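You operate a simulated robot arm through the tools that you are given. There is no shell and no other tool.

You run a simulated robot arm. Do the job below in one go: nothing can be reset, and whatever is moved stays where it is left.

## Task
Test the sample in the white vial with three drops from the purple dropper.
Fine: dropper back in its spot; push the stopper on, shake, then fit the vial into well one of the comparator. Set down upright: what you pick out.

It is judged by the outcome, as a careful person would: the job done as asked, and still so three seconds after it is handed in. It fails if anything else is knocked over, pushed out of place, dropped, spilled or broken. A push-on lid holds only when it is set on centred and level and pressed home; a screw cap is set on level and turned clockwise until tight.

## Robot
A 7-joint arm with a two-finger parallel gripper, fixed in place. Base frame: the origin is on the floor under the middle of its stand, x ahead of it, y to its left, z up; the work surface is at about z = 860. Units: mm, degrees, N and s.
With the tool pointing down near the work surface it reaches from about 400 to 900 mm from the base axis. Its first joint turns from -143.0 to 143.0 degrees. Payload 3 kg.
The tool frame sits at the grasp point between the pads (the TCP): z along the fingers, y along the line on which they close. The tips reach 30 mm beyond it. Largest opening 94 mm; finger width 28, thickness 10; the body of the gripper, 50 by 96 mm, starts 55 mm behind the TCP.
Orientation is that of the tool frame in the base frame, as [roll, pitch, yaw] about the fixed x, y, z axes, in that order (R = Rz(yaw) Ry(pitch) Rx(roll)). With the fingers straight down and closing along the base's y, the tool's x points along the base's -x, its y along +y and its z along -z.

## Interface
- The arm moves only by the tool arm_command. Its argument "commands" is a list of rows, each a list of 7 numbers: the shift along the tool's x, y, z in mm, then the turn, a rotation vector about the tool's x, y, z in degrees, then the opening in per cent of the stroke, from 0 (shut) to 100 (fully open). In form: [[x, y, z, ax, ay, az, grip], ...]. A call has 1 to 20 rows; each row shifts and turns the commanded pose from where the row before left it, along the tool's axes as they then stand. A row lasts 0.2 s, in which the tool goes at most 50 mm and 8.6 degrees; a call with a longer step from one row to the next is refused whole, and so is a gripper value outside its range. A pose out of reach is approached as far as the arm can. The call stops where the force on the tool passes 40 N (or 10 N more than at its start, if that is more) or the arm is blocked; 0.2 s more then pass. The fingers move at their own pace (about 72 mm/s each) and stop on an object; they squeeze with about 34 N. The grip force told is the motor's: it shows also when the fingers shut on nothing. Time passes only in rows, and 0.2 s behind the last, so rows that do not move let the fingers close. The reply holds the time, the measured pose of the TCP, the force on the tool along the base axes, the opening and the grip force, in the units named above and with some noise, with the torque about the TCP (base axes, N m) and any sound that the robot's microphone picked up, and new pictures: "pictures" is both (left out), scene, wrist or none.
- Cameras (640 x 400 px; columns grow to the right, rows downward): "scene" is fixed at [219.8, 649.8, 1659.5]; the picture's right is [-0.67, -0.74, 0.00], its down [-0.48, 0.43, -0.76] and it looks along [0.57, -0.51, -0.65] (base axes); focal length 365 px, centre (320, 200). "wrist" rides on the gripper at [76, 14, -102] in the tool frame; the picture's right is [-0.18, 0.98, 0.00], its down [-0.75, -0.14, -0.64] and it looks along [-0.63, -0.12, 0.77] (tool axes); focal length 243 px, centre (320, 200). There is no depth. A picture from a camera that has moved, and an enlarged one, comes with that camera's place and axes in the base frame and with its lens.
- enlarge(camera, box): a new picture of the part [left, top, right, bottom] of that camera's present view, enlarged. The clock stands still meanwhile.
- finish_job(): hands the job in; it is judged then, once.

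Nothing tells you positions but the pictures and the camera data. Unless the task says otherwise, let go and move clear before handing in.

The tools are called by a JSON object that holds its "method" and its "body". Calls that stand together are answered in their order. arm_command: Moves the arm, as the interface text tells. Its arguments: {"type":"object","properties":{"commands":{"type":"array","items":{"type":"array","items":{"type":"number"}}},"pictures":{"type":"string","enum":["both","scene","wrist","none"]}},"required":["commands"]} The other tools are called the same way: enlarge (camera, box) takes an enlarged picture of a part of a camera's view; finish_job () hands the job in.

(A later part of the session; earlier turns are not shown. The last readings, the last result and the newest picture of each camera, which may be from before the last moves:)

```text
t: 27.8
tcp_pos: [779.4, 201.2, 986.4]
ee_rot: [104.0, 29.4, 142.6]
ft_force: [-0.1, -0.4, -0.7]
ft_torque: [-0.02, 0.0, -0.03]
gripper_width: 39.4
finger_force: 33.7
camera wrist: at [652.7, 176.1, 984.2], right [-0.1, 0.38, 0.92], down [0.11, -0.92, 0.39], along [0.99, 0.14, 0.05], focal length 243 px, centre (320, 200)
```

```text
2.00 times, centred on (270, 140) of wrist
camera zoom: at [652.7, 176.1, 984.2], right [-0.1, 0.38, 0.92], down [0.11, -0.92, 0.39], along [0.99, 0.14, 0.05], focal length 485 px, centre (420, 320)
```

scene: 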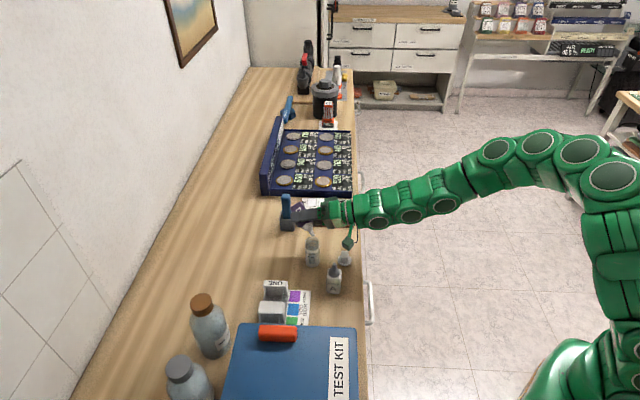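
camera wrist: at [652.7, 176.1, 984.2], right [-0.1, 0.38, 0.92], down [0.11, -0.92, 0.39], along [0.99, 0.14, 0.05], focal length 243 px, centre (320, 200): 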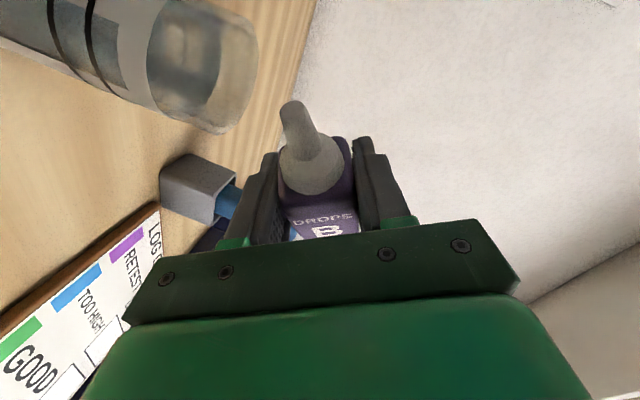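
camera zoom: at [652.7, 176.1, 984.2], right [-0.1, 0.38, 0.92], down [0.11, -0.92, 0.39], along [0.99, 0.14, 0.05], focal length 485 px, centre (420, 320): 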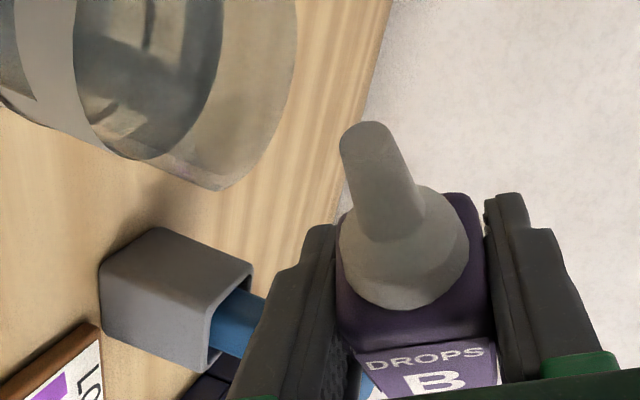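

The tip is over the centre of the mouth and nothing has dripped yet. I'll tilt two more small steps and watch for drops and sounds.

{"method": "arm_command", "body": {"commands": [[2.39, 5.33, -1.84, -2.54, -1.69, -7.5, 30], [1.62, 5.66, -1.66, -2.29, -2.01, -7.5, 30]], "pictures": "scene"}}

{"method": "enlarge", "body": {"camera": "scene", "box": [280, 210, 344, 270]}}

```text
t: 28.4
tcp_pos: [771.3, 206.2, 994.2]
ee_rot: [98.4, 44.8, 141.6]
ft_force: [0.1, 0.1, -0.6]
ft_torque: [-0.03, 0.03, 0.01]
gripper_width: 39.7
finger_force: 34.1
```

scene: 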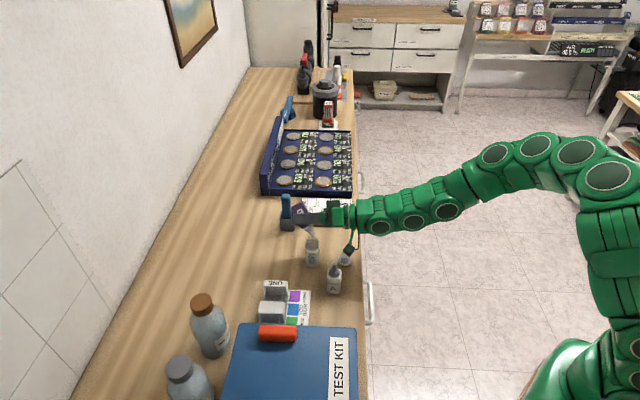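

```text
6.67 times, centred on (312, 240) of scene
camera zoom: at [219.8, 649.8, 1659.5], right [-0.67, -0.74, 0.0], down [-0.48, 0.43, -0.76], along [0.57, -0.51, -0.65], focal length 2434 px, centre (373, -67)
```

zoom: 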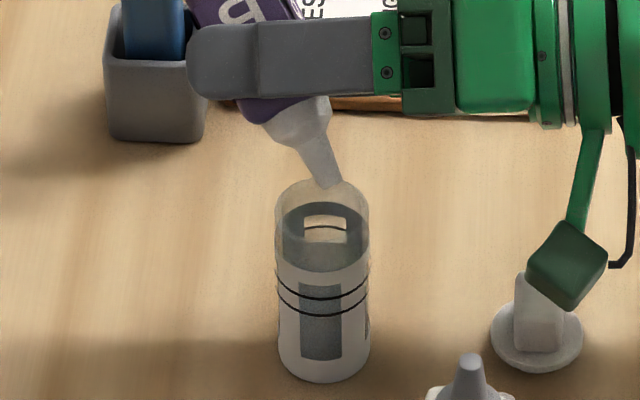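

The tip sits just over the mouth at about 125° of tilt and still no drop. I'll take the final two tilt steps to about 142°.

{"method": "arm_command", "body": {"commands": [[0.81, 5.88, -1.47, -2.01, -2.29, -7.5, 30], [-0.03, 5.99, -1.28, -1.69, -2.54, -7.5, 30]], "pictures": "scene"}}

{"method": "enlarge", "body": {"camera": "scene", "box": [280, 210, 344, 270]}}

```text
t: 29.0
tcp_pos: [761.8, 213.3, 1000.3]
ee_rot: [90.1, 60.1, 135.7]
ft_force: [0.1, 0.1, -0.4]
ft_torque: [0.0, 0.0, 0.02]
gripper_width: 39.6
finger_force: 33.7
```

scene: 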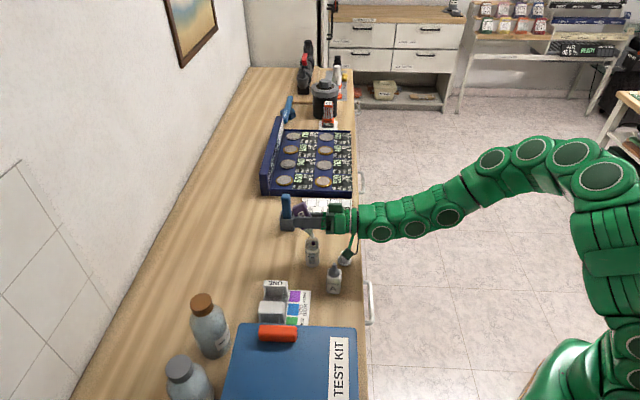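

```text
6.67 times, centred on (312, 240) of scene
camera zoom: at [219.8, 649.8, 1659.5], right [-0.67, -0.74, 0.0], down [-0.48, 0.43, -0.76], along [0.57, -0.51, -0.65], focal length 2434 px, centre (373, -67)
```

zoom: 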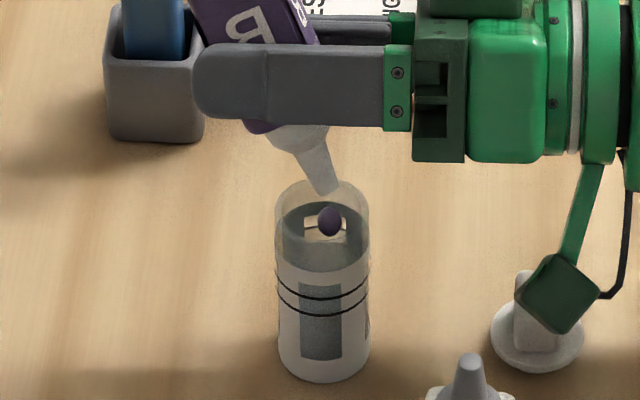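

A purple drop is falling into the vial, which makes one. I'll hold still and advance in the smallest time steps to count drops.

{"method": "arm_command", "body": {"commands": [[0, 0, 0, 0, 0, 0, 30]], "pictures": "none"}}

{"method": "enlarge", "body": {"camera": "scene", "box": [280, 210, 344, 270]}}

```text
t: 29.4
tcp_pos: [761.2, 212.4, 1001.3]
ee_rot: [90.1, 60.0, 135.6]
ft_force: [-0.2, 0.3, -1.2]
ft_torque: [-0.01, 0.0, 0.02]
gripper_width: 39.7
finger_force: 34.2
```

```text
6.67 times, centred on (312, 240) of scene
camera zoom: at [219.8, 649.8, 1659.5], right [-0.67, -0.74, 0.0], down [-0.48, 0.43, -0.76], along [0.57, -0.51, -0.65], focal length 2434 px, centre (373, -67)
```

zoom: 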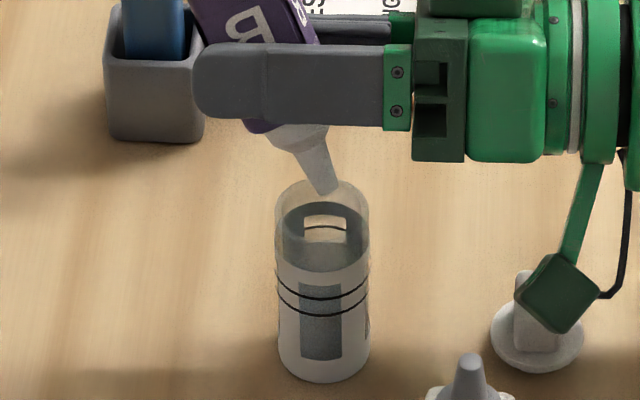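

The first drop has landed. Before any more time passes, I'll check whether the liquid shows a visible change I can count by.

{"method": "enlarge", "body": {"camera": "wrist", "box": [0, 0, 400, 250]}}

{"method": "enlarge", "body": {"camera": "scene", "box": [300, 232, 324, 272]}}

```text
1.60 times, centred on (200, 125) of wrist
camera zoom: at [654.1, 172.7, 943.7], right [-0.54, 0.53, 0.65], down [-0.09, -0.81, 0.58], along [0.84, 0.26, 0.49], focal length 388 px, centre (512, 320)
```

zoom: 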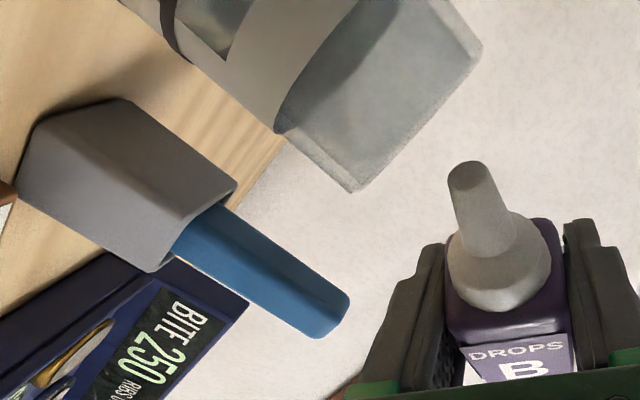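

```text
10.00 times, centred on (312, 252) of scene
camera zoom: at [219.8, 649.8, 1659.5], right [-0.67, -0.74, 0.0], down [-0.48, 0.43, -0.76], along [0.57, -0.51, -0.65], focal length 3650 px, centre (400, -320)
```

zoom: 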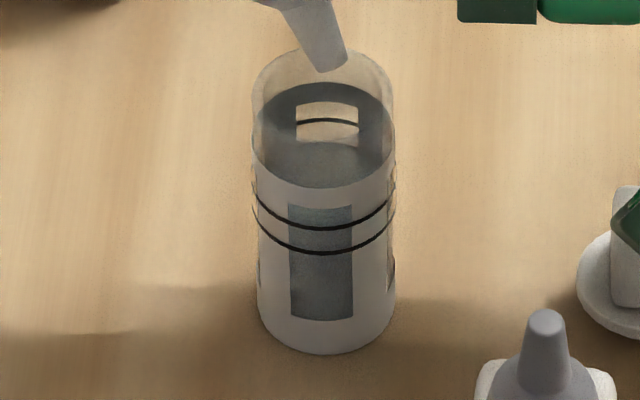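

I can't yet read the count from the liquid colour, so timing matters. I'll advance one more smallest step and look.

{"method": "arm_command", "body": {"commands": [[0, 0, 0, 0, 0, 0, 30]], "pictures": "none"}}

{"method": "enlarge", "body": {"camera": "scene", "box": [300, 232, 324, 272]}}

```text
t: 29.8
tcp_pos: [760.8, 210.5, 1001.9]
ee_rot: [90.1, 60.0, 135.6]
ft_force: [-0.3, 0.7, -0.2]
ft_torque: [0.01, 0.02, -0.01]
gripper_width: 39.7
finger_force: 34.4
```

```text
10.00 times, centred on (312, 252) of scene
camera zoom: at [219.8, 649.8, 1659.5], right [-0.67, -0.74, 0.0], down [-0.48, 0.43, -0.76], along [0.57, -0.51, -0.65], focal length 3650 px, centre (400, -320)
```

zoom: 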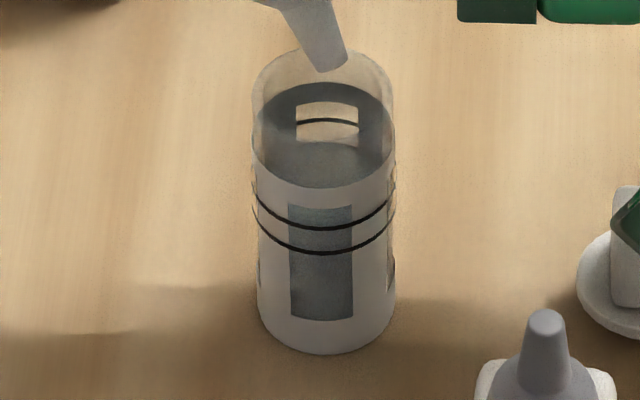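

No second drop is visible at 0.86 s after the first. I'll record close baselines of the liquid now, with no time passing, so I can compare after the next step.

{"method": "enlarge", "body": {"camera": "wrist", "box": [80, 0, 320, 150]}}

{"method": "enlarge", "body": {"camera": "scene", "box": [304, 236, 320, 252]}}

```text
2.67 times, centred on (200, 75) of wrist
camera zoom: at [654.2, 172.8, 943.7], right [-0.54, 0.53, 0.65], down [-0.09, -0.81, 0.58], along [0.84, 0.26, 0.49], focal length 647 px, centre (640, 533)
```

zoom: 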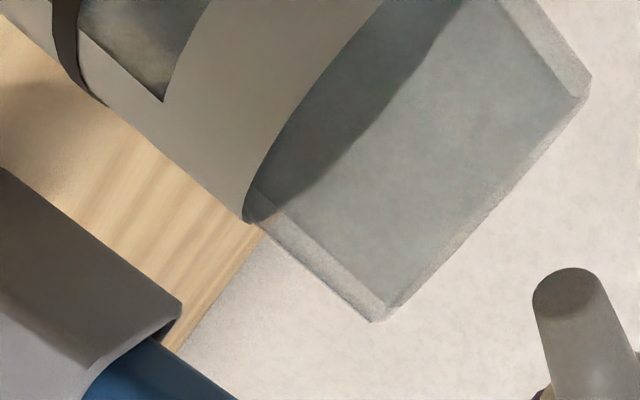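

```text
16.00 times, centred on (312, 244) of scene
camera zoom: at [219.8, 649.8, 1659.5], right [-0.67, -0.74, 0.0], down [-0.48, 0.43, -0.76], along [0.57, -0.51, -0.65], focal length 5840 px, centre (448, -504)
```

zoom: 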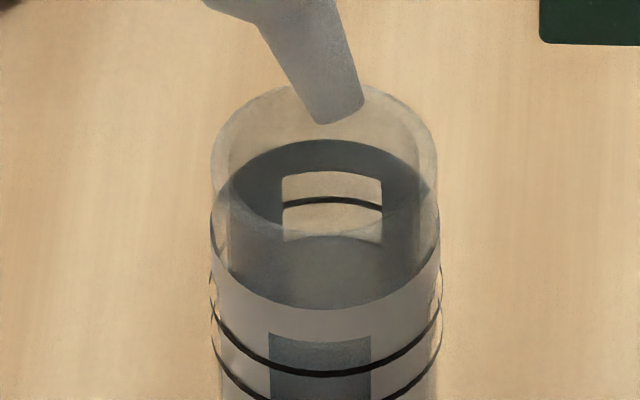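

The tip is centred over the mouth within about 2 mm. I'll advance another smallest step and compare.

{"method": "arm_command", "body": {"commands": [[0, 0, 0, 0, 0, 0, 30]], "pictures": "none"}}

{"method": "enlarge", "body": {"camera": "scene", "box": [304, 236, 320, 252]}}

{"method": "enlarge", "body": {"camera": "wrist", "box": [80, 0, 320, 150]}}

```text
t: 30.2
tcp_pos: [762.8, 211.5, 1001.4]
ee_rot: [90.1, 60.0, 135.6]
ft_force: [-0.5, -0.5, -1.0]
ft_torque: [0.01, 0.0, 0.0]
gripper_width: 39.4
finger_force: 34.0
```

```text
16.00 times, centred on (312, 244) of scene
camera zoom: at [219.8, 649.8, 1659.5], right [-0.67, -0.74, 0.0], down [-0.48, 0.43, -0.76], along [0.57, -0.51, -0.65], focal length 5840 px, centre (448, -504)
```

zoom: 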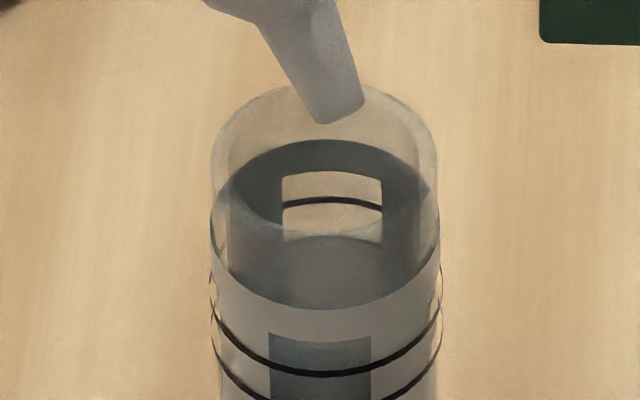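

```text
2.67 times, centred on (200, 75) of wrist
camera zoom: at [654.2, 172.7, 943.7], right [-0.54, 0.53, 0.65], down [-0.09, -0.81, 0.58], along [0.84, 0.26, 0.49], focal length 647 px, centre (640, 533)
```

zoom: 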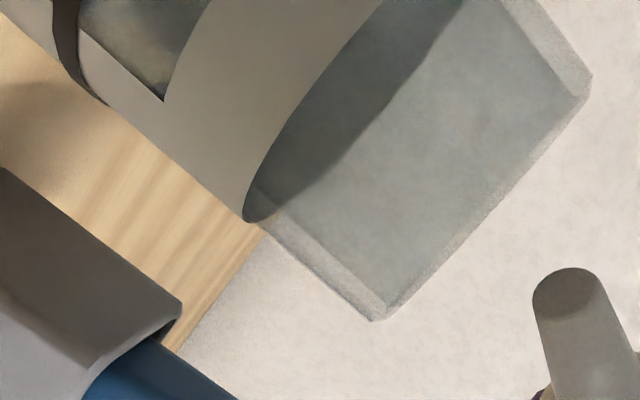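

No change is visible yet. I'll keep holding and sample at the next two smallest steps.

{"method": "arm_command", "body": {"commands": [[0, 0, 0, 0, 0, 0, 30]], "pictures": "none"}}

{"method": "enlarge", "body": {"camera": "scene", "box": [304, 236, 320, 252]}}

```text
t: 30.6
tcp_pos: [762.1, 211.9, 1002.2]
ee_rot: [90.1, 59.9, 135.6]
ft_force: [1.0, 0.0, -0.5]
ft_torque: [0.04, 0.02, 0.0]
gripper_width: 39.6
finger_force: 33.9
```

```text
16.00 times, centred on (312, 244) of scene
camera zoom: at [219.8, 649.8, 1659.5], right [-0.67, -0.74, 0.0], down [-0.48, 0.43, -0.76], along [0.57, -0.51, -0.65], focal length 5840 px, centre (448, -504)
```

zoom: 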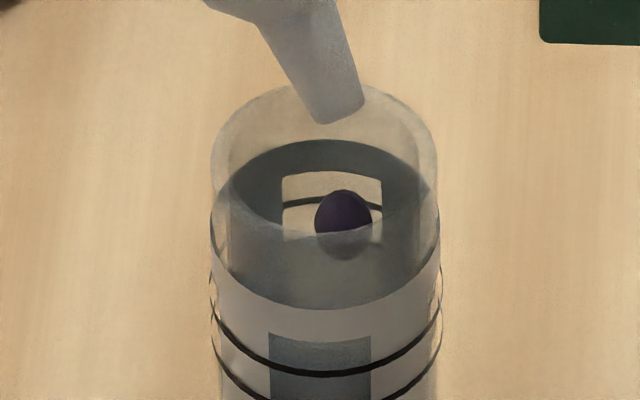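

A second drop is just landing at t = 30.6. It came about 1.6 s after the first, so the third is due near t = 32.13. I'll hold for it and then right the bottle within the next 1.6 s.

{"method": "arm_command", "body": {"commands": [[0, 0, 0, 0, 0, 0, 30], [0, 0, 0, 0, 0, 0, 30], [0, 0, 0, 0, 0, 0, 30]], "pictures": "none"}}

{"method": "enlarge", "body": {"camera": "scene", "box": [304, 236, 320, 252]}}

{"method": "arm_command", "body": {"commands": [[0, 0, 0, 0, 0, 0, 30], [0, 0, 0, 0, 0, 0, 30], [0, 0, 0, 0, 0, 0, 30]], "pictures": "none"}}

{"method": "enlarge", "body": {"camera": "scene", "box": [304, 236, 320, 252]}}

```text
t: 31.4
tcp_pos: [762.1, 210.8, 1001.4]
ee_rot: [90.1, 60.1, 135.7]
ft_force: [-0.1, 0.6, -0.3]
ft_torque: [-0.01, -0.02, 0.02]
gripper_width: 39.5
finger_force: 34.1
```

```text
16.00 times, centred on (312, 244) of scene
camera zoom: at [219.8, 649.8, 1659.5], right [-0.67, -0.74, 0.0], down [-0.48, 0.43, -0.76], along [0.57, -0.51, -0.65], focal length 5840 px, centre (448, -504)
```

zoom: 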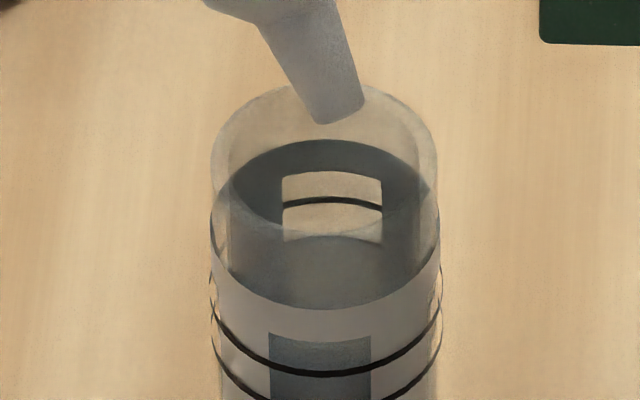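

```text
t: 32.2
tcp_pos: [761.9, 212.4, 1001.5]
ee_rot: [90.0, 59.9, 135.5]
ft_force: [0.3, -0.2, -1.3]
ft_torque: [0.0, 0.0, -0.01]
gripper_width: 39.7
finger_force: 33.8
```

```text
16.00 times, centred on (312, 244) of scene
camera zoom: at [219.8, 649.8, 1659.5], right [-0.67, -0.74, 0.0], down [-0.48, 0.43, -0.76], along [0.57, -0.51, -0.65], focal length 5840 px, centre (448, -504)
```

zoom: 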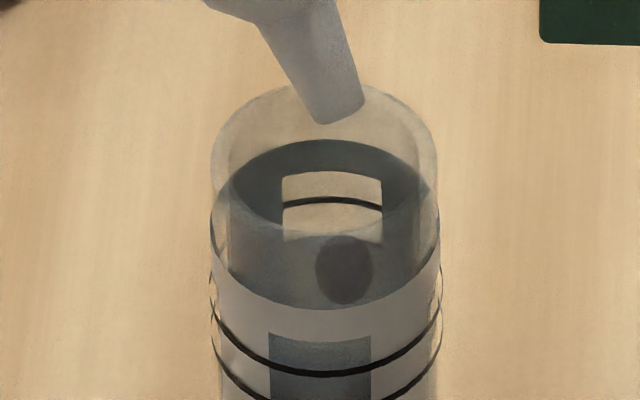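

The third drop has landed, so the dose is complete. I'll right the bottle now along the same pivot path, passing below 100° well before the next drop would be due, then lift.

{"method": "arm_command", "body": {"commands": [[0.87, -5.96, 1.08, 1.69, 2.54, 7.5, 30], [0.03, -5.99, 1.28, 2.01, 2.29, 7.5, 30], [-0.81, -5.88, 1.47, 2.29, 2.01, 7.5, 30], [-1.62, -5.66, 1.66, 2.54, 1.69, 7.5, 30], [0, 0, 0, 2.74, 1.35, 7.5, 30], [0, 0, 0, 2.89, 0.98, 7.5, 30], [0, 0, 0, 2.99, 0.6, 7.5, 30], [0, 0, 0, 3.04, 0.2, 7.5, 30], [0, 27.3, -12.4, 0, 0, 0, 30], [0, 27.3, -12.4, 0, 0, 0, 30]], "pictures": "scene"}}

{"method": "enlarge", "body": {"camera": "scene", "box": [280, 190, 380, 270]}}

```text
t: 34.4
tcp_pos: [778.3, 204.3, 1046.1]
ee_rot: [114.4, -0.1, 135.6]
ft_force: [-0.6, -0.3, 0.0]
ft_torque: [0.02, -0.01, 0.0]
gripper_width: 39.6
finger_force: 34.2
```

scene: 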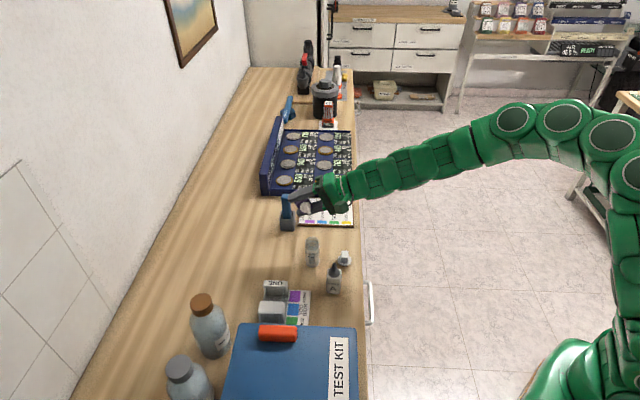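

```text
5.00 times, centred on (330, 230) of scene
camera zoom: at [219.8, 649.8, 1659.5], right [-0.67, -0.74, 0.0], down [-0.48, 0.43, -0.76], along [0.57, -0.51, -0.65], focal length 1825 px, centre (270, 50)
```

zoom: 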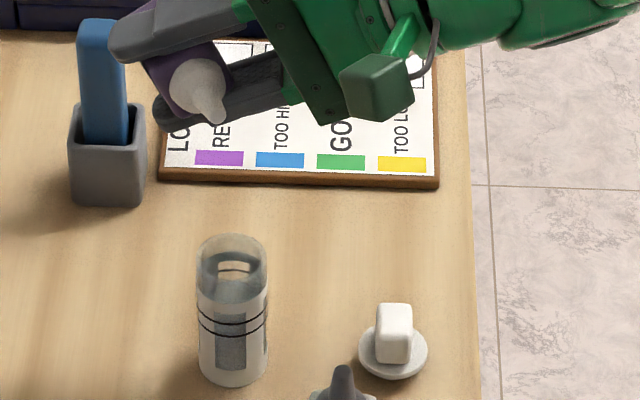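

No stray drops, and the bottle is back below horizontal. I'll roll it fully upright here, then carry it above its original spot.

{"method": "arm_command", "body": {"commands": [[0, 0, 0, 0, 0, 8.182, 30], [0, 0, 0, 0, 0, 8.182, 30], [0, 0, 0, 0, 0, 8.182, 30], [0, 0, 0, 0, 0, 8.182, 30], [0, 0, 0, 0, 0, 8.182, 30], [0, 0, 0, 0, 0, 8.182, 30], [0, 0, 0, 0, 0, 8.182, 30], [0, 0, 0, 0, 0, 8.182, 30], [0, 0, 0, 0, 0, 8.182, 30], [0, 0, 0, 0, 0, 8.182, 30], [0, 0, 0, 0, 0, 8.182, 30], [-13.3, 17.1, -29.3, 0, 0, 0, 30], [-13.3, 17.1, -29.3, 0, 0, 0, 30], [-13.3, 17.1, -29.3, 0, 0, 0, 30], [0, 0, 0, 0, 0, 0, 30]], "pictures": "both"}}

{"method": "enlarge", "body": {"camera": "scene", "box": [280, 150, 420, 260]}}

```text
t: 37.6
tcp_pos: [747.9, 94.8, 1045.7]
ee_rot: [179.9, -65.6, 45.6]
ft_force: [0.3, -0.5, -0.3]
ft_torque: [0.0, 0.02, 0.02]
gripper_width: 39.9
finger_force: 33.9
camera wrist: at [714.7, 40.0, 1158.7], right [0.65, -0.74, -0.17], down [-0.73, -0.54, -0.42], along [0.22, 0.39, -0.89], focal length 243 px, centre (320, 200)
```

scene: 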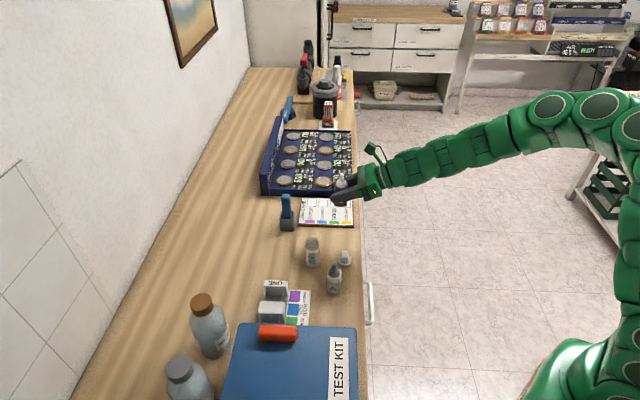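
wrist: 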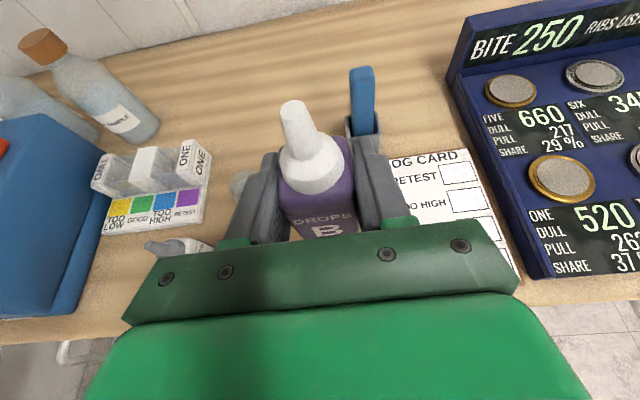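

```text
3.64 times, centred on (350, 205) of scene
camera zoom: at [219.8, 649.8, 1659.5], right [-0.67, -0.74, 0.0], down [-0.48, 0.43, -0.76], along [0.57, -0.51, -0.65], focal length 1327 px, centre (211, 182)
```

zoom: 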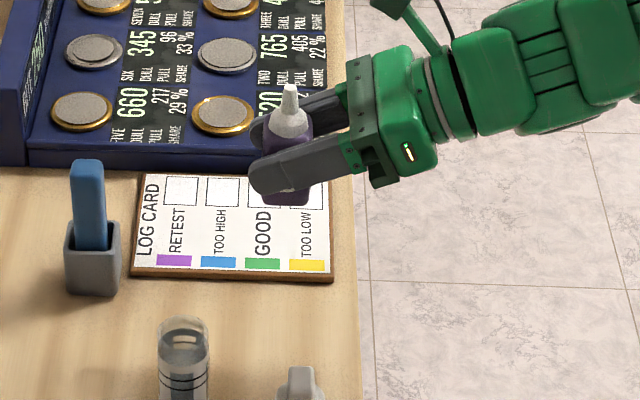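

The bottle is upright above its spot, about 5 mm off in the measured pose. I'll correct that and lower most of the way.

{"method": "arm_command", "body": {"commands": [[1.2, -3.7, 2.6, 0, 0, 0, 30], [-36.4, 0, 16.5, 0, 0, 0, 30], [-36.4, 0, 16.5, 0, 0, 0, 30], [-36.4, 0, 16.5, 0, 0, 0, 30], [-9.1, 0, 4.1, 0, 0, 0, 30], [0, 0, 0, 0, 0, 0, 30]], "pictures": "both"}}

{"method": "enlarge", "body": {"camera": "scene", "box": [290, 190, 390, 270]}}

```text
t: 39.0
tcp_pos: [746.6, 97.9, 916.3]
ee_rot: [-179.9, -65.6, 45.6]
ft_force: [0.0, -0.5, -1.0]
ft_torque: [-0.01, 0.0, 0.01]
gripper_width: 39.5
finger_force: 34.0
camera wrist: at [713.9, 42.6, 1028.8], right [0.65, -0.74, -0.17], down [-0.73, -0.54, -0.42], along [0.22, 0.4, -0.89], focal length 243 px, centre (320, 200)
```

scene: 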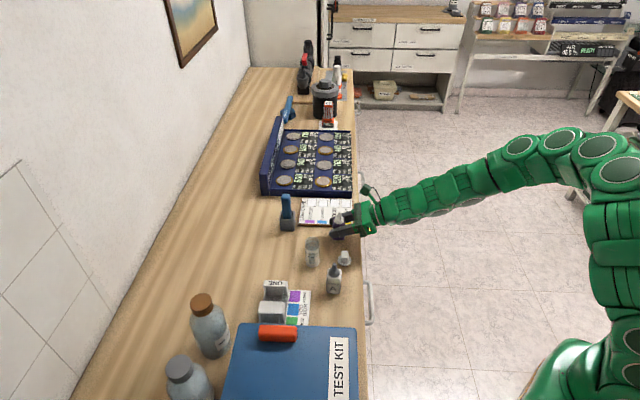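
wrist: 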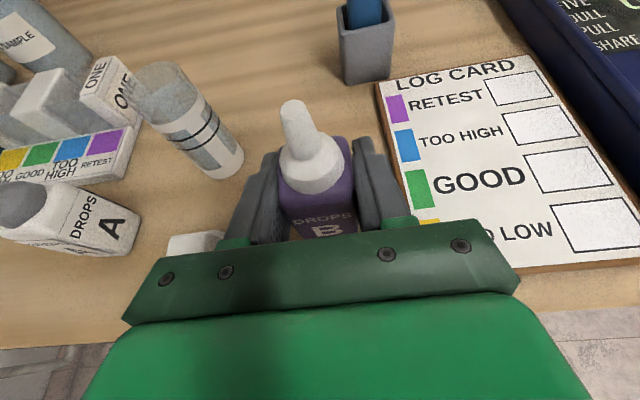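

```text
5.00 times, centred on (340, 230) of scene
camera zoom: at [219.8, 649.8, 1659.5], right [-0.67, -0.74, 0.0], down [-0.48, 0.43, -0.76], along [0.57, -0.51, -0.65], focal length 1825 px, centre (220, 50)
```

zoom: 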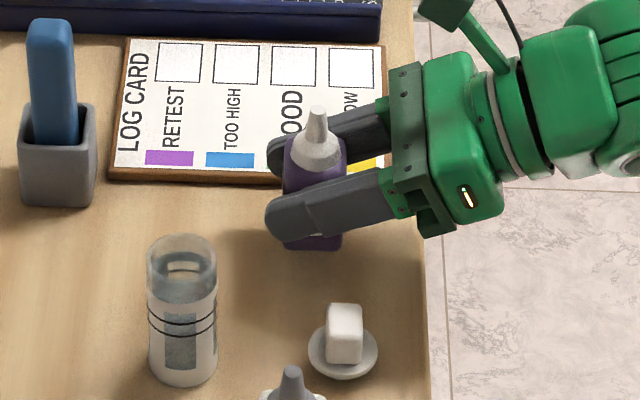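

About 10 mm to go. I'll lower gently in small steps and watch the force for contact.

{"method": "arm_command", "body": {"commands": [[-3.0, -0.5, 3.1, 0, 0, 0, 30], [-3.6, 0, 1.7, 0, 0, 0, 30], [-1.4, 0, 0.6, 0, 0, 0, 30], [0, 0, 0, 0, 0, 0, 30]], "pictures": "none"}}

```text
t: 40.0
tcp_pos: [748.0, 101.8, 906.0]
ee_rot: [179.9, -65.6, 45.5]
ft_force: [0.7, -0.5, -0.2]
ft_torque: [0.01, -0.02, -0.01]
gripper_width: 40.0
finger_force: 34.1
```

{"method": "arm_command", "body": {"commands": [[-0.9, 0, 0.4, 0, 0, 0, 30], [0, 0, 0, 0, 0, 0, 30]], "pictures": "none"}}

{"method": "enlarge", "body": {"camera": "scene", "box": [305, 205, 375, 255]}}

```text
t: 40.6
tcp_pos: [747.4, 101.9, 905.1]
ee_rot: [180.0, -65.6, 45.7]
ft_force: [1.1, -0.2, -0.1]
ft_torque: [0.01, 0.0, 0.0]
gripper_width: 39.8
finger_force: 33.8
```

```text
8.00 times, centred on (340, 230) of scene
camera zoom: at [219.8, 649.8, 1659.5], right [-0.67, -0.74, 0.0], down [-0.48, 0.43, -0.76], along [0.57, -0.51, -0.65], focal length 2920 px, centre (160, -40)
```

zoom: 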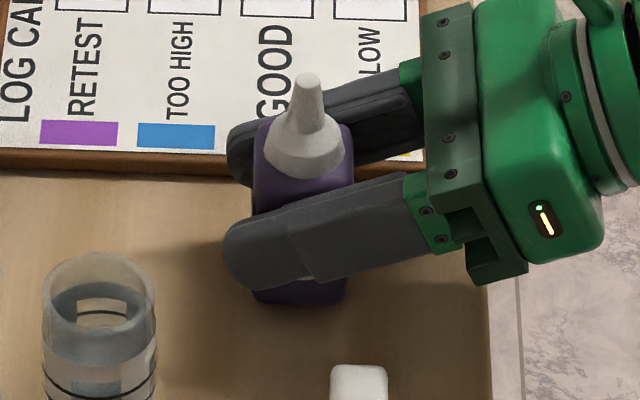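

The nozzle tip matches its original image position within a pixel. I'll lower another millimetre to confirm contact before releasing.

{"method": "arm_command", "body": {"commands": [[-0.9, 0, 0.4, 0, 0, 0, 30], [0, 0, 0, 0, 0, 0, 30]], "pictures": "none"}}

```text
t: 41.2
tcp_pos: [747.7, 102.1, 905.3]
ee_rot: [179.9, -65.6, 45.6]
ft_force: [0.5, -2.2, 6.4]
ft_torque: [-0.15, 0.08, 0.04]
gripper_width: 39.8
finger_force: 33.7
```

Contact is confirmed at 6 N. I'll release and back straight out along the approach line.

{"method": "arm_command", "body": {"commands": [[0, 0, 0, 0, 0, 0, 45], [0, 0, 0, 0, 0, 0, 55], [0, 0, 0, 0, 0, 0, 62], [0, 0, 0, 0, 0, 0, 62], [0, 0, -20, 0, 0, 0, 62], [0, 0, -30, 0, 0, 0, 62], [0, 0, -35, 0, 0, 0, 62], [0, 0, -35, 0, 0, 0, 62], [0, 0, 0, 0, 0, 0, 62]], "pictures": "both"}}

{"method": "enlarge", "body": {"camera": "scene", "box": [290, 200, 390, 280]}}

```text
t: 43.2
tcp_pos: [671.8, 24.9, 953.5]
ee_rot: [180.0, -65.6, 45.8]
ft_force: [-0.4, 0.5, 0.2]
ft_torque: [-0.02, -0.01, 0.0]
gripper_width: 58.3
finger_force: 0.1
camera wrist: at [638.9, -30.4, 1065.6], right [0.65, -0.74, -0.17], down [-0.73, -0.54, -0.42], along [0.22, 0.4, -0.89], focal length 243 px, centre (320, 200)
```

scene: 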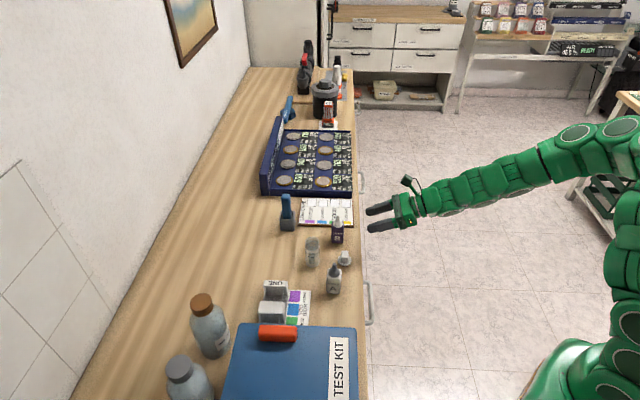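
wrist: 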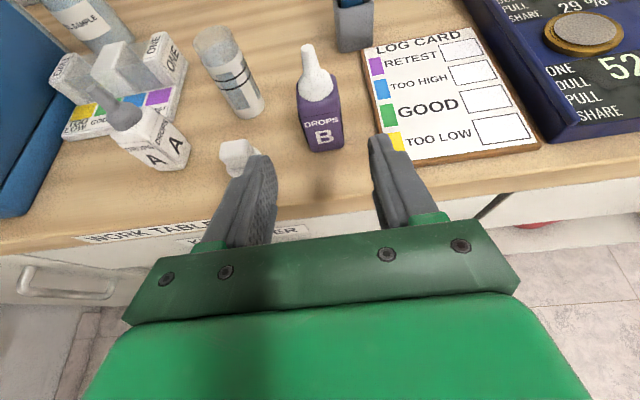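

```text
5.00 times, centred on (340, 240) of scene
camera zoom: at [219.8, 649.8, 1659.5], right [-0.67, -0.74, 0.0], down [-0.48, 0.43, -0.76], along [0.57, -0.51, -0.65], focal length 1825 px, centre (220, 0)
```

zoom: 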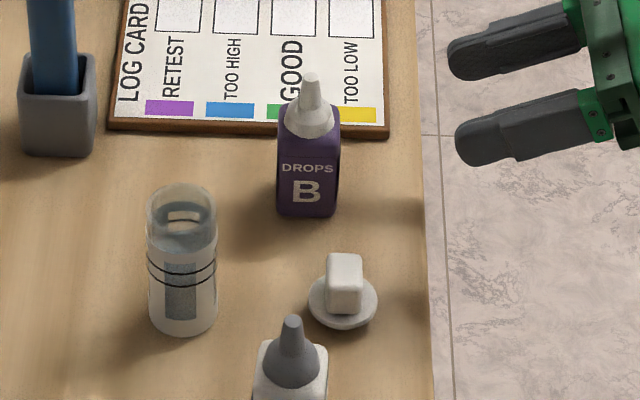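

The dropper stands upright in its original spot. Next is the stopper, so I'll look at its shape and tab orientation.

{"method": "enlarge", "body": {"camera": "scene", "box": [330, 240, 362, 272]}}

{"method": "enlarge", "body": {"camera": "wrist", "box": [200, 120, 280, 190]}}

```text
12.50 times, centred on (346, 256) of scene
camera zoom: at [219.8, 649.8, 1659.5], right [-0.67, -0.74, 0.0], down [-0.48, 0.43, -0.76], along [0.57, -0.51, -0.65], focal length 4563 px, centre (-5, -500)
```

zoom: 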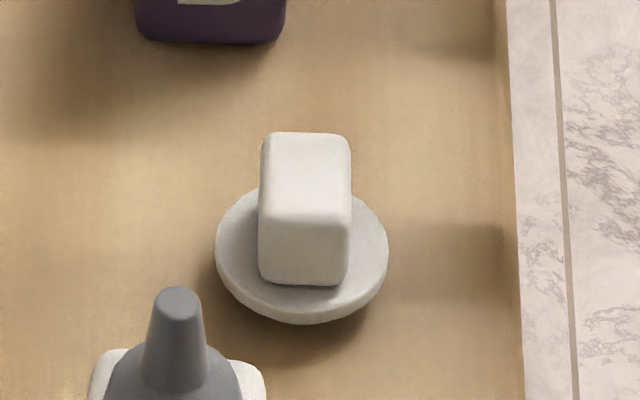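

```text
5.71 times, centred on (240, 155) of wrist
camera zoom: at [638.9, -30.4, 1065.6], right [0.65, -0.74, -0.17], down [-0.73, -0.54, -0.42], along [0.22, 0.4, -0.89], focal length 1386 px, centre (777, 457)
```

zoom: 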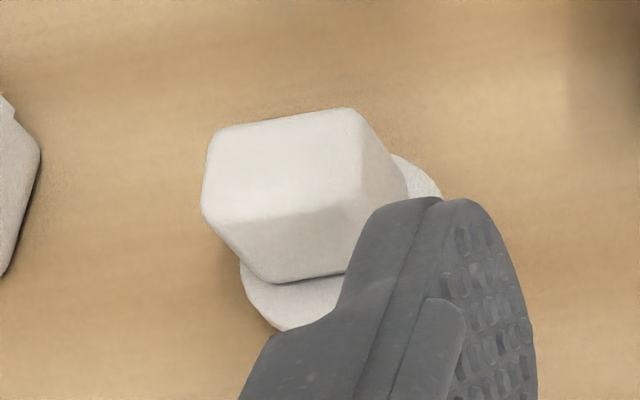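

The tab is about 20 by 25 mm and aligned with the bench, with its top near z = 895. The stopper axis is near (671, 148). I'll lift, turn the tool straight down, and move above the stopper for a precise look.

{"method": "arm_command", "body": {"commands": [[30.4, 0, -13.8, 0, 0, 0, 62], [30.4, 0, -13.8, 0, 0, 0, 62], [30.4, 0, -13.8, 0, 0, 0, 62], [0, 0, 0, 0, -8.2, 0, 62], [0, 0, 0, 0, -8.2, 0, 62], [0, 0, 0, 0, -8.2, 0, 62], [0, 0, 0, 0, -8.2, 0, 62], [0, 0, 0, 0, -8.2, 0, 62], [0, 0, 0, 0, -8.2, 0, 62], [0, 0, 0, 0, -8.2, 0, 62], [0, 0, 0, 0, -8.2, 0, 62], [22, -21.7, 18.3, 0, 0, 0, 62], [22, -21.7, 18.3, 0, 0, 0, 62], [22, -21.7, 18.3, 0, 0, 0, 62], [22, -21.7, 18.3, 0, 0, 0, 62], [0, 0, 0, 0, 0, 0, 62]], "pictures": "both"}}

{"method": "enlarge", "body": {"camera": "wrist", "box": [220, 60, 420, 220]}}

```text
t: 46.6
tcp_pos: [671.3, 146.7, 982.0]
ee_rot: [-179.9, 0.1, 45.6]
ft_force: [0.2, -0.3, -0.2]
ft_torque: [-0.01, 0.01, 0.02]
gripper_width: 58.4
finger_force: 0.0
camera wrist: at [735.1, 190.6, 1085.4], right [0.57, -0.82, 0.0], down [-0.63, -0.44, 0.64], along [-0.53, -0.37, -0.77], focal length 243 px, centre (320, 200)
```

scene: 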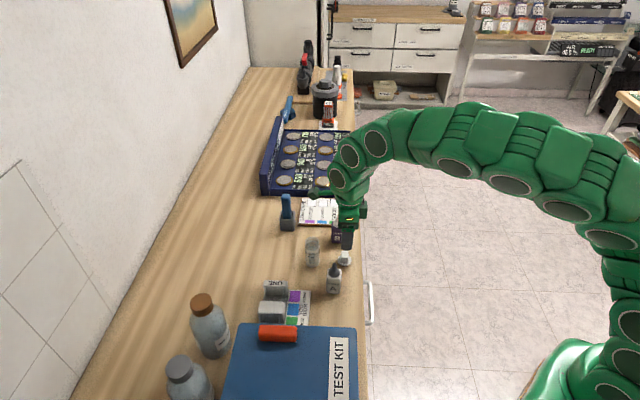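
wrist: 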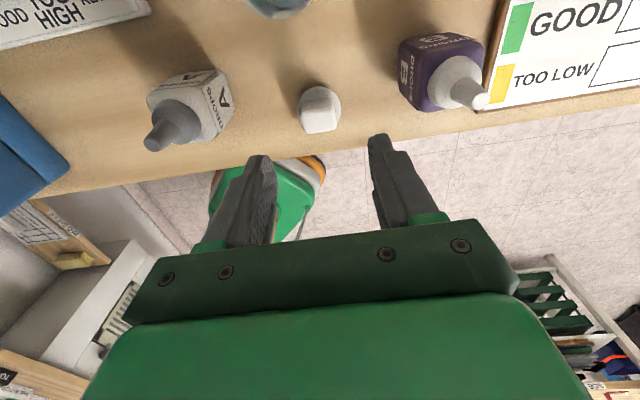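

```text
2.50 times, centred on (320, 140) of wrist
camera zoom: at [735.1, 190.6, 1085.4], right [0.57, -0.82, 0.0], down [-0.63, -0.44, 0.64], along [-0.53, -0.37, -0.77], focal length 606 px, centre (320, 350)
```

zoom: 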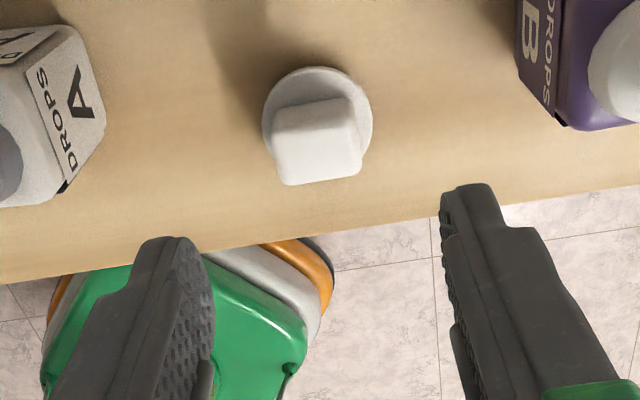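

{"method": "enlarge", "body": {"camera": "wrist", "box": [285, 75, 355, 145]}}

```text
5.71 times, centred on (320, 110) of wrist
camera zoom: at [735.1, 190.6, 1085.4], right [0.57, -0.82, 0.0], down [-0.63, -0.44, 0.64], along [-0.53, -0.37, -0.77], focal length 1386 px, centre (320, 714)
```

zoom: 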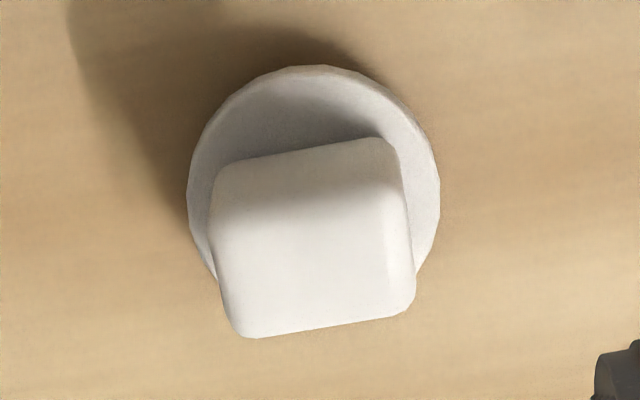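

The stopper axis is at n = 577, s = 376.6, and its tab is square to the gripper. I'll correct by 2.5 mm and descend so the fingertips straddle the tab just above the flange.

{"method": "arm_command", "body": {"commands": [[2.5, -0.4, 0, 0, 0, 0, 62], [0, 0, 30, 0, 0, 0, 62], [0, 0, 25, 0, 0, 0, 62], [0, 0, 12, 0, 0, 0, 62], [0, 0, 0, 0, 0, 0, 62]], "pictures": "both"}}

{"method": "enlarge", "body": {"camera": "wrist", "box": [230, 80, 410, 220]}}

{"method": "enlarge", "body": {"camera": "scene", "box": [310, 210, 380, 280]}}

```text
t: 47.8
tcp_pos: [673.7, 150.6, 916.6]
ee_rot: [-180.0, 0.0, 45.6]
ft_force: [0.2, -0.1, -0.1]
ft_torque: [0.01, 0.0, 0.01]
gripper_width: 58.3
finger_force: 0.0
camera wrist: at [737.0, 194.7, 1019.4], right [0.57, -0.82, 0.0], down [-0.63, -0.44, 0.64], along [-0.53, -0.37, -0.77], focal length 243 px, centre (320, 200)
```

scene: 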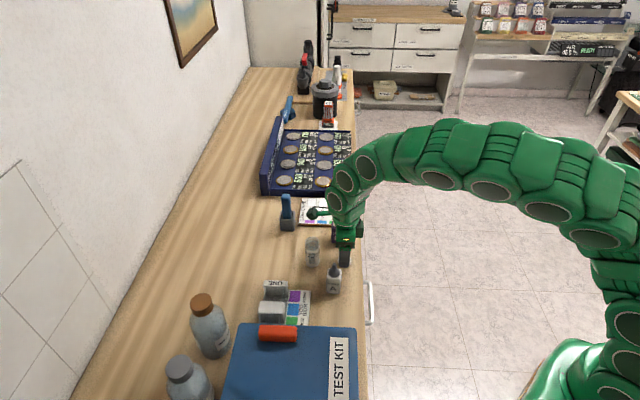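
wrist: 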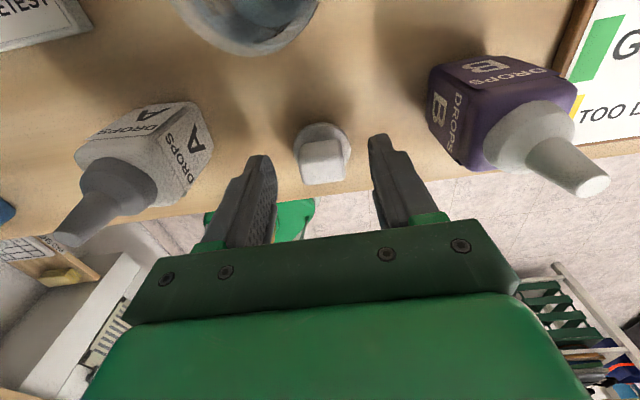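

```text
2.86 times, centred on (320, 150) of wrist
camera zoom: at [737.0, 194.7, 1019.4], right [0.57, -0.82, 0.0], down [-0.63, -0.44, 0.64], along [-0.53, -0.37, -0.77], focal length 693 px, centre (320, 343)
```

zoom: 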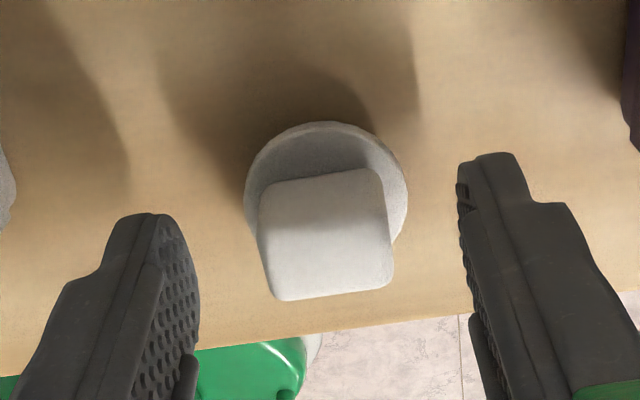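

```text
5.71 times, centred on (345, 245) of scene
camera zoom: at [219.8, 649.8, 1659.5], right [-0.67, -0.74, 0.0], down [-0.48, 0.43, -0.76], along [0.57, -0.51, -0.65], focal length 2086 px, centre (177, -57)
```

zoom: 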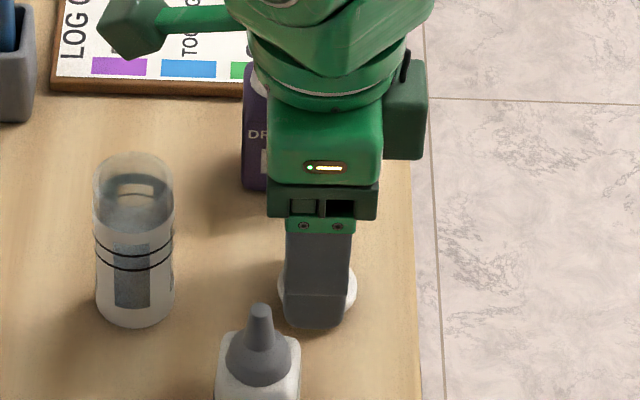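

The stopper sits about 2 mm off the TCP, so I'll correct that. Then I'll go down to the grip height and close on the tab.

{"method": "arm_command", "body": {"commands": [[-2.3, 1.6, 0, 0, 0, 0, 62], [0, 0, 7, 0, 0, 0, 62], [0, 0, 4.5, 0, 0, 0, 62], [0, 0, 0, 0, 0, 0, 50], [0, 0, 0, 0, 0, 0, 36], [0, 0, 0, 0, 0, 0, 28], [0, 0, 0, 0, 0, 0, 15], [0, 0, 0, 0, 0, 0, 15]], "pictures": "both"}}

{"method": "enlarge", "body": {"camera": "wrist", "box": [230, 80, 410, 220]}}

{"method": "enlarge", "body": {"camera": "scene", "box": [310, 210, 380, 280]}}

```text
t: 49.6
tcp_pos: [672.0, 148.0, 903.9]
ee_rot: [-180.0, -0.1, 45.6]
ft_force: [0.0, 0.2, 0.5]
ft_torque: [0.06, -0.01, 0.01]
gripper_width: 25.7
finger_force: 34.0
camera wrist: at [736.3, 190.6, 1006.8], right [0.57, -0.82, 0.0], down [-0.63, -0.44, 0.64], along [-0.53, -0.37, -0.77], focal length 243 px, centre (320, 200)
```

scene: 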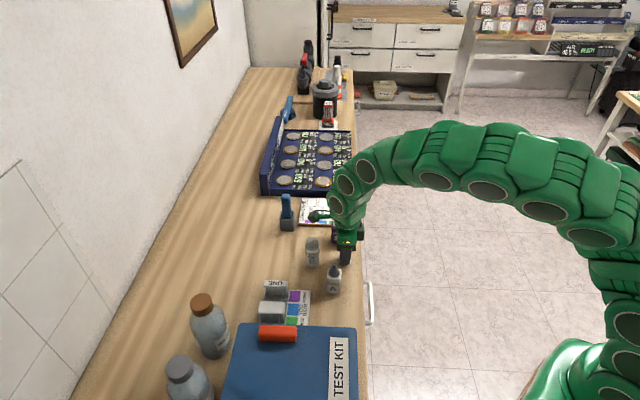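
wrist: 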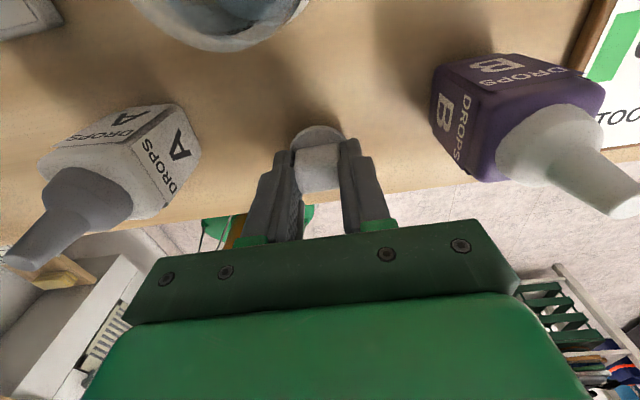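

```text
2.86 times, centred on (320, 150) of wrist
camera zoom: at [736.3, 190.6, 1006.8], right [0.57, -0.82, 0.0], down [-0.63, -0.44, 0.64], along [-0.53, -0.37, -0.77], focal length 693 px, centre (320, 343)
```

zoom: 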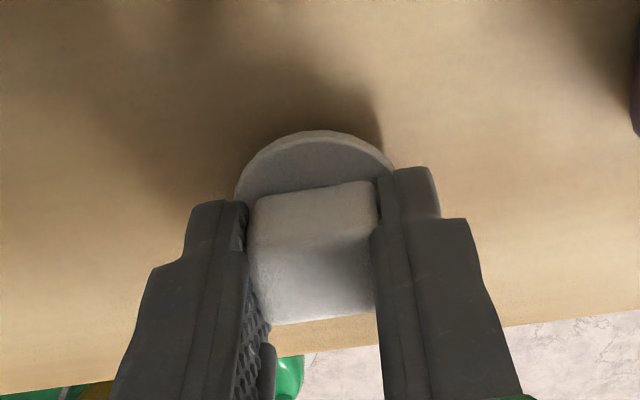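

```text
5.71 times, centred on (345, 245) of scene
camera zoom: at [219.8, 649.8, 1659.5], right [-0.67, -0.74, 0.0], down [-0.48, 0.43, -0.76], along [0.57, -0.51, -0.65], focal length 2086 px, centre (177, -57)
```

zoom: 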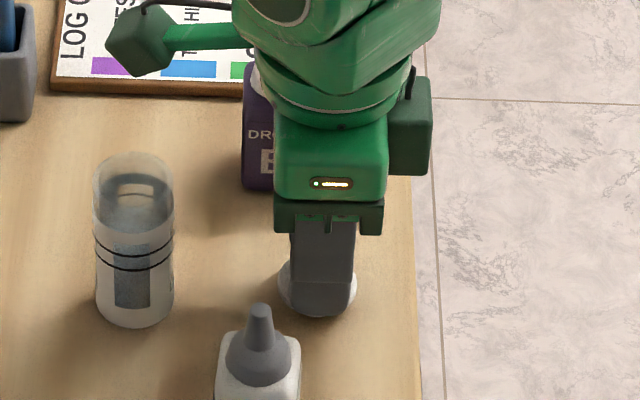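

The tab is gripped at 25.7 mm. I'll lift the stopper well above the vial rim and carry it over the vial.

{"method": "arm_command", "body": {"commands": [[0, 0, -20, 0, 0, 0, 15], [0, 0, -40, 0, 0, 0, 15], [0, 0, -40, 0, 0, 0, 15], [0, 0, -30, 0, 0, 0, 15], [29, -1.8, 0, 0, 0, 0, 15], [29, -1.8, 0, 0, 0, 0, 15], [29, -1.8, 0, 0, 0, 0, 15], [0, 0, 0, 0, 0, 0, 15]], "pictures": "both"}}

{"method": "enlarge", "body": {"camera": "wrist", "box": [220, 60, 420, 220]}}

{"method": "enlarge", "body": {"camera": "scene", "box": [270, 190, 350, 270]}}

```text
t: 51.4
tcp_pos: [727.8, 212.9, 1031.4]
ee_rot: [-180.0, 0.0, 45.6]
ft_force: [-0.4, 0.2, -0.6]
ft_torque: [-0.02, 0.01, 0.0]
gripper_width: 25.7
finger_force: 34.4
camera wrist: at [791.7, 257.4, 1135.6], right [0.57, -0.82, 0.0], down [-0.63, -0.44, 0.64], along [-0.53, -0.37, -0.77], focal length 243 px, centre (320, 200)
```

scene: 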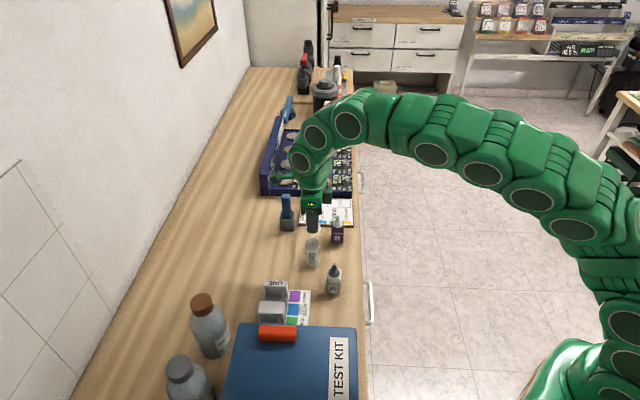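
wrist: 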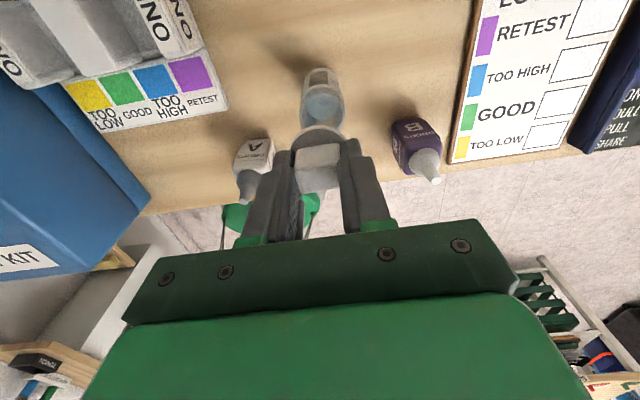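

```text
2.50 times, centred on (320, 140) of wrist
camera zoom: at [791.7, 257.4, 1135.6], right [0.57, -0.82, 0.0], down [-0.63, -0.44, 0.64], along [-0.53, -0.37, -0.77], focal length 606 px, centre (320, 350)
```

zoom: 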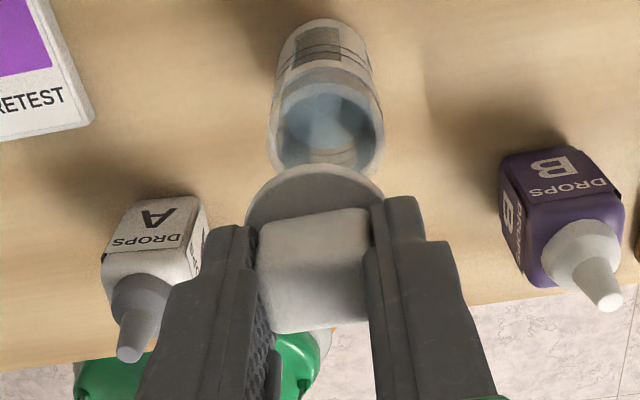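

```text
5.00 times, centred on (310, 230) of scene
camera zoom: at [219.8, 649.8, 1659.5], right [-0.67, -0.74, 0.0], down [-0.48, 0.43, -0.76], along [0.57, -0.51, -0.65], focal length 1825 px, centre (370, 50)
```

zoom: 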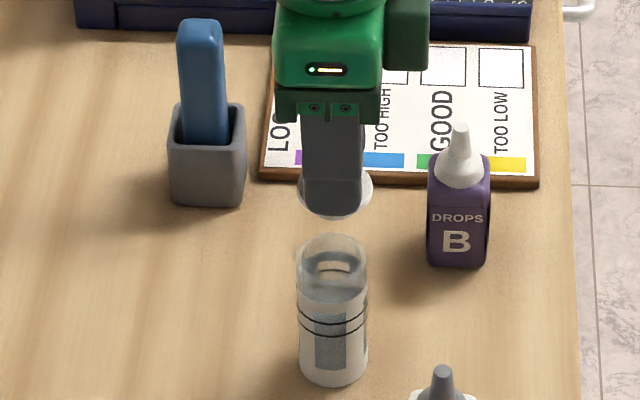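

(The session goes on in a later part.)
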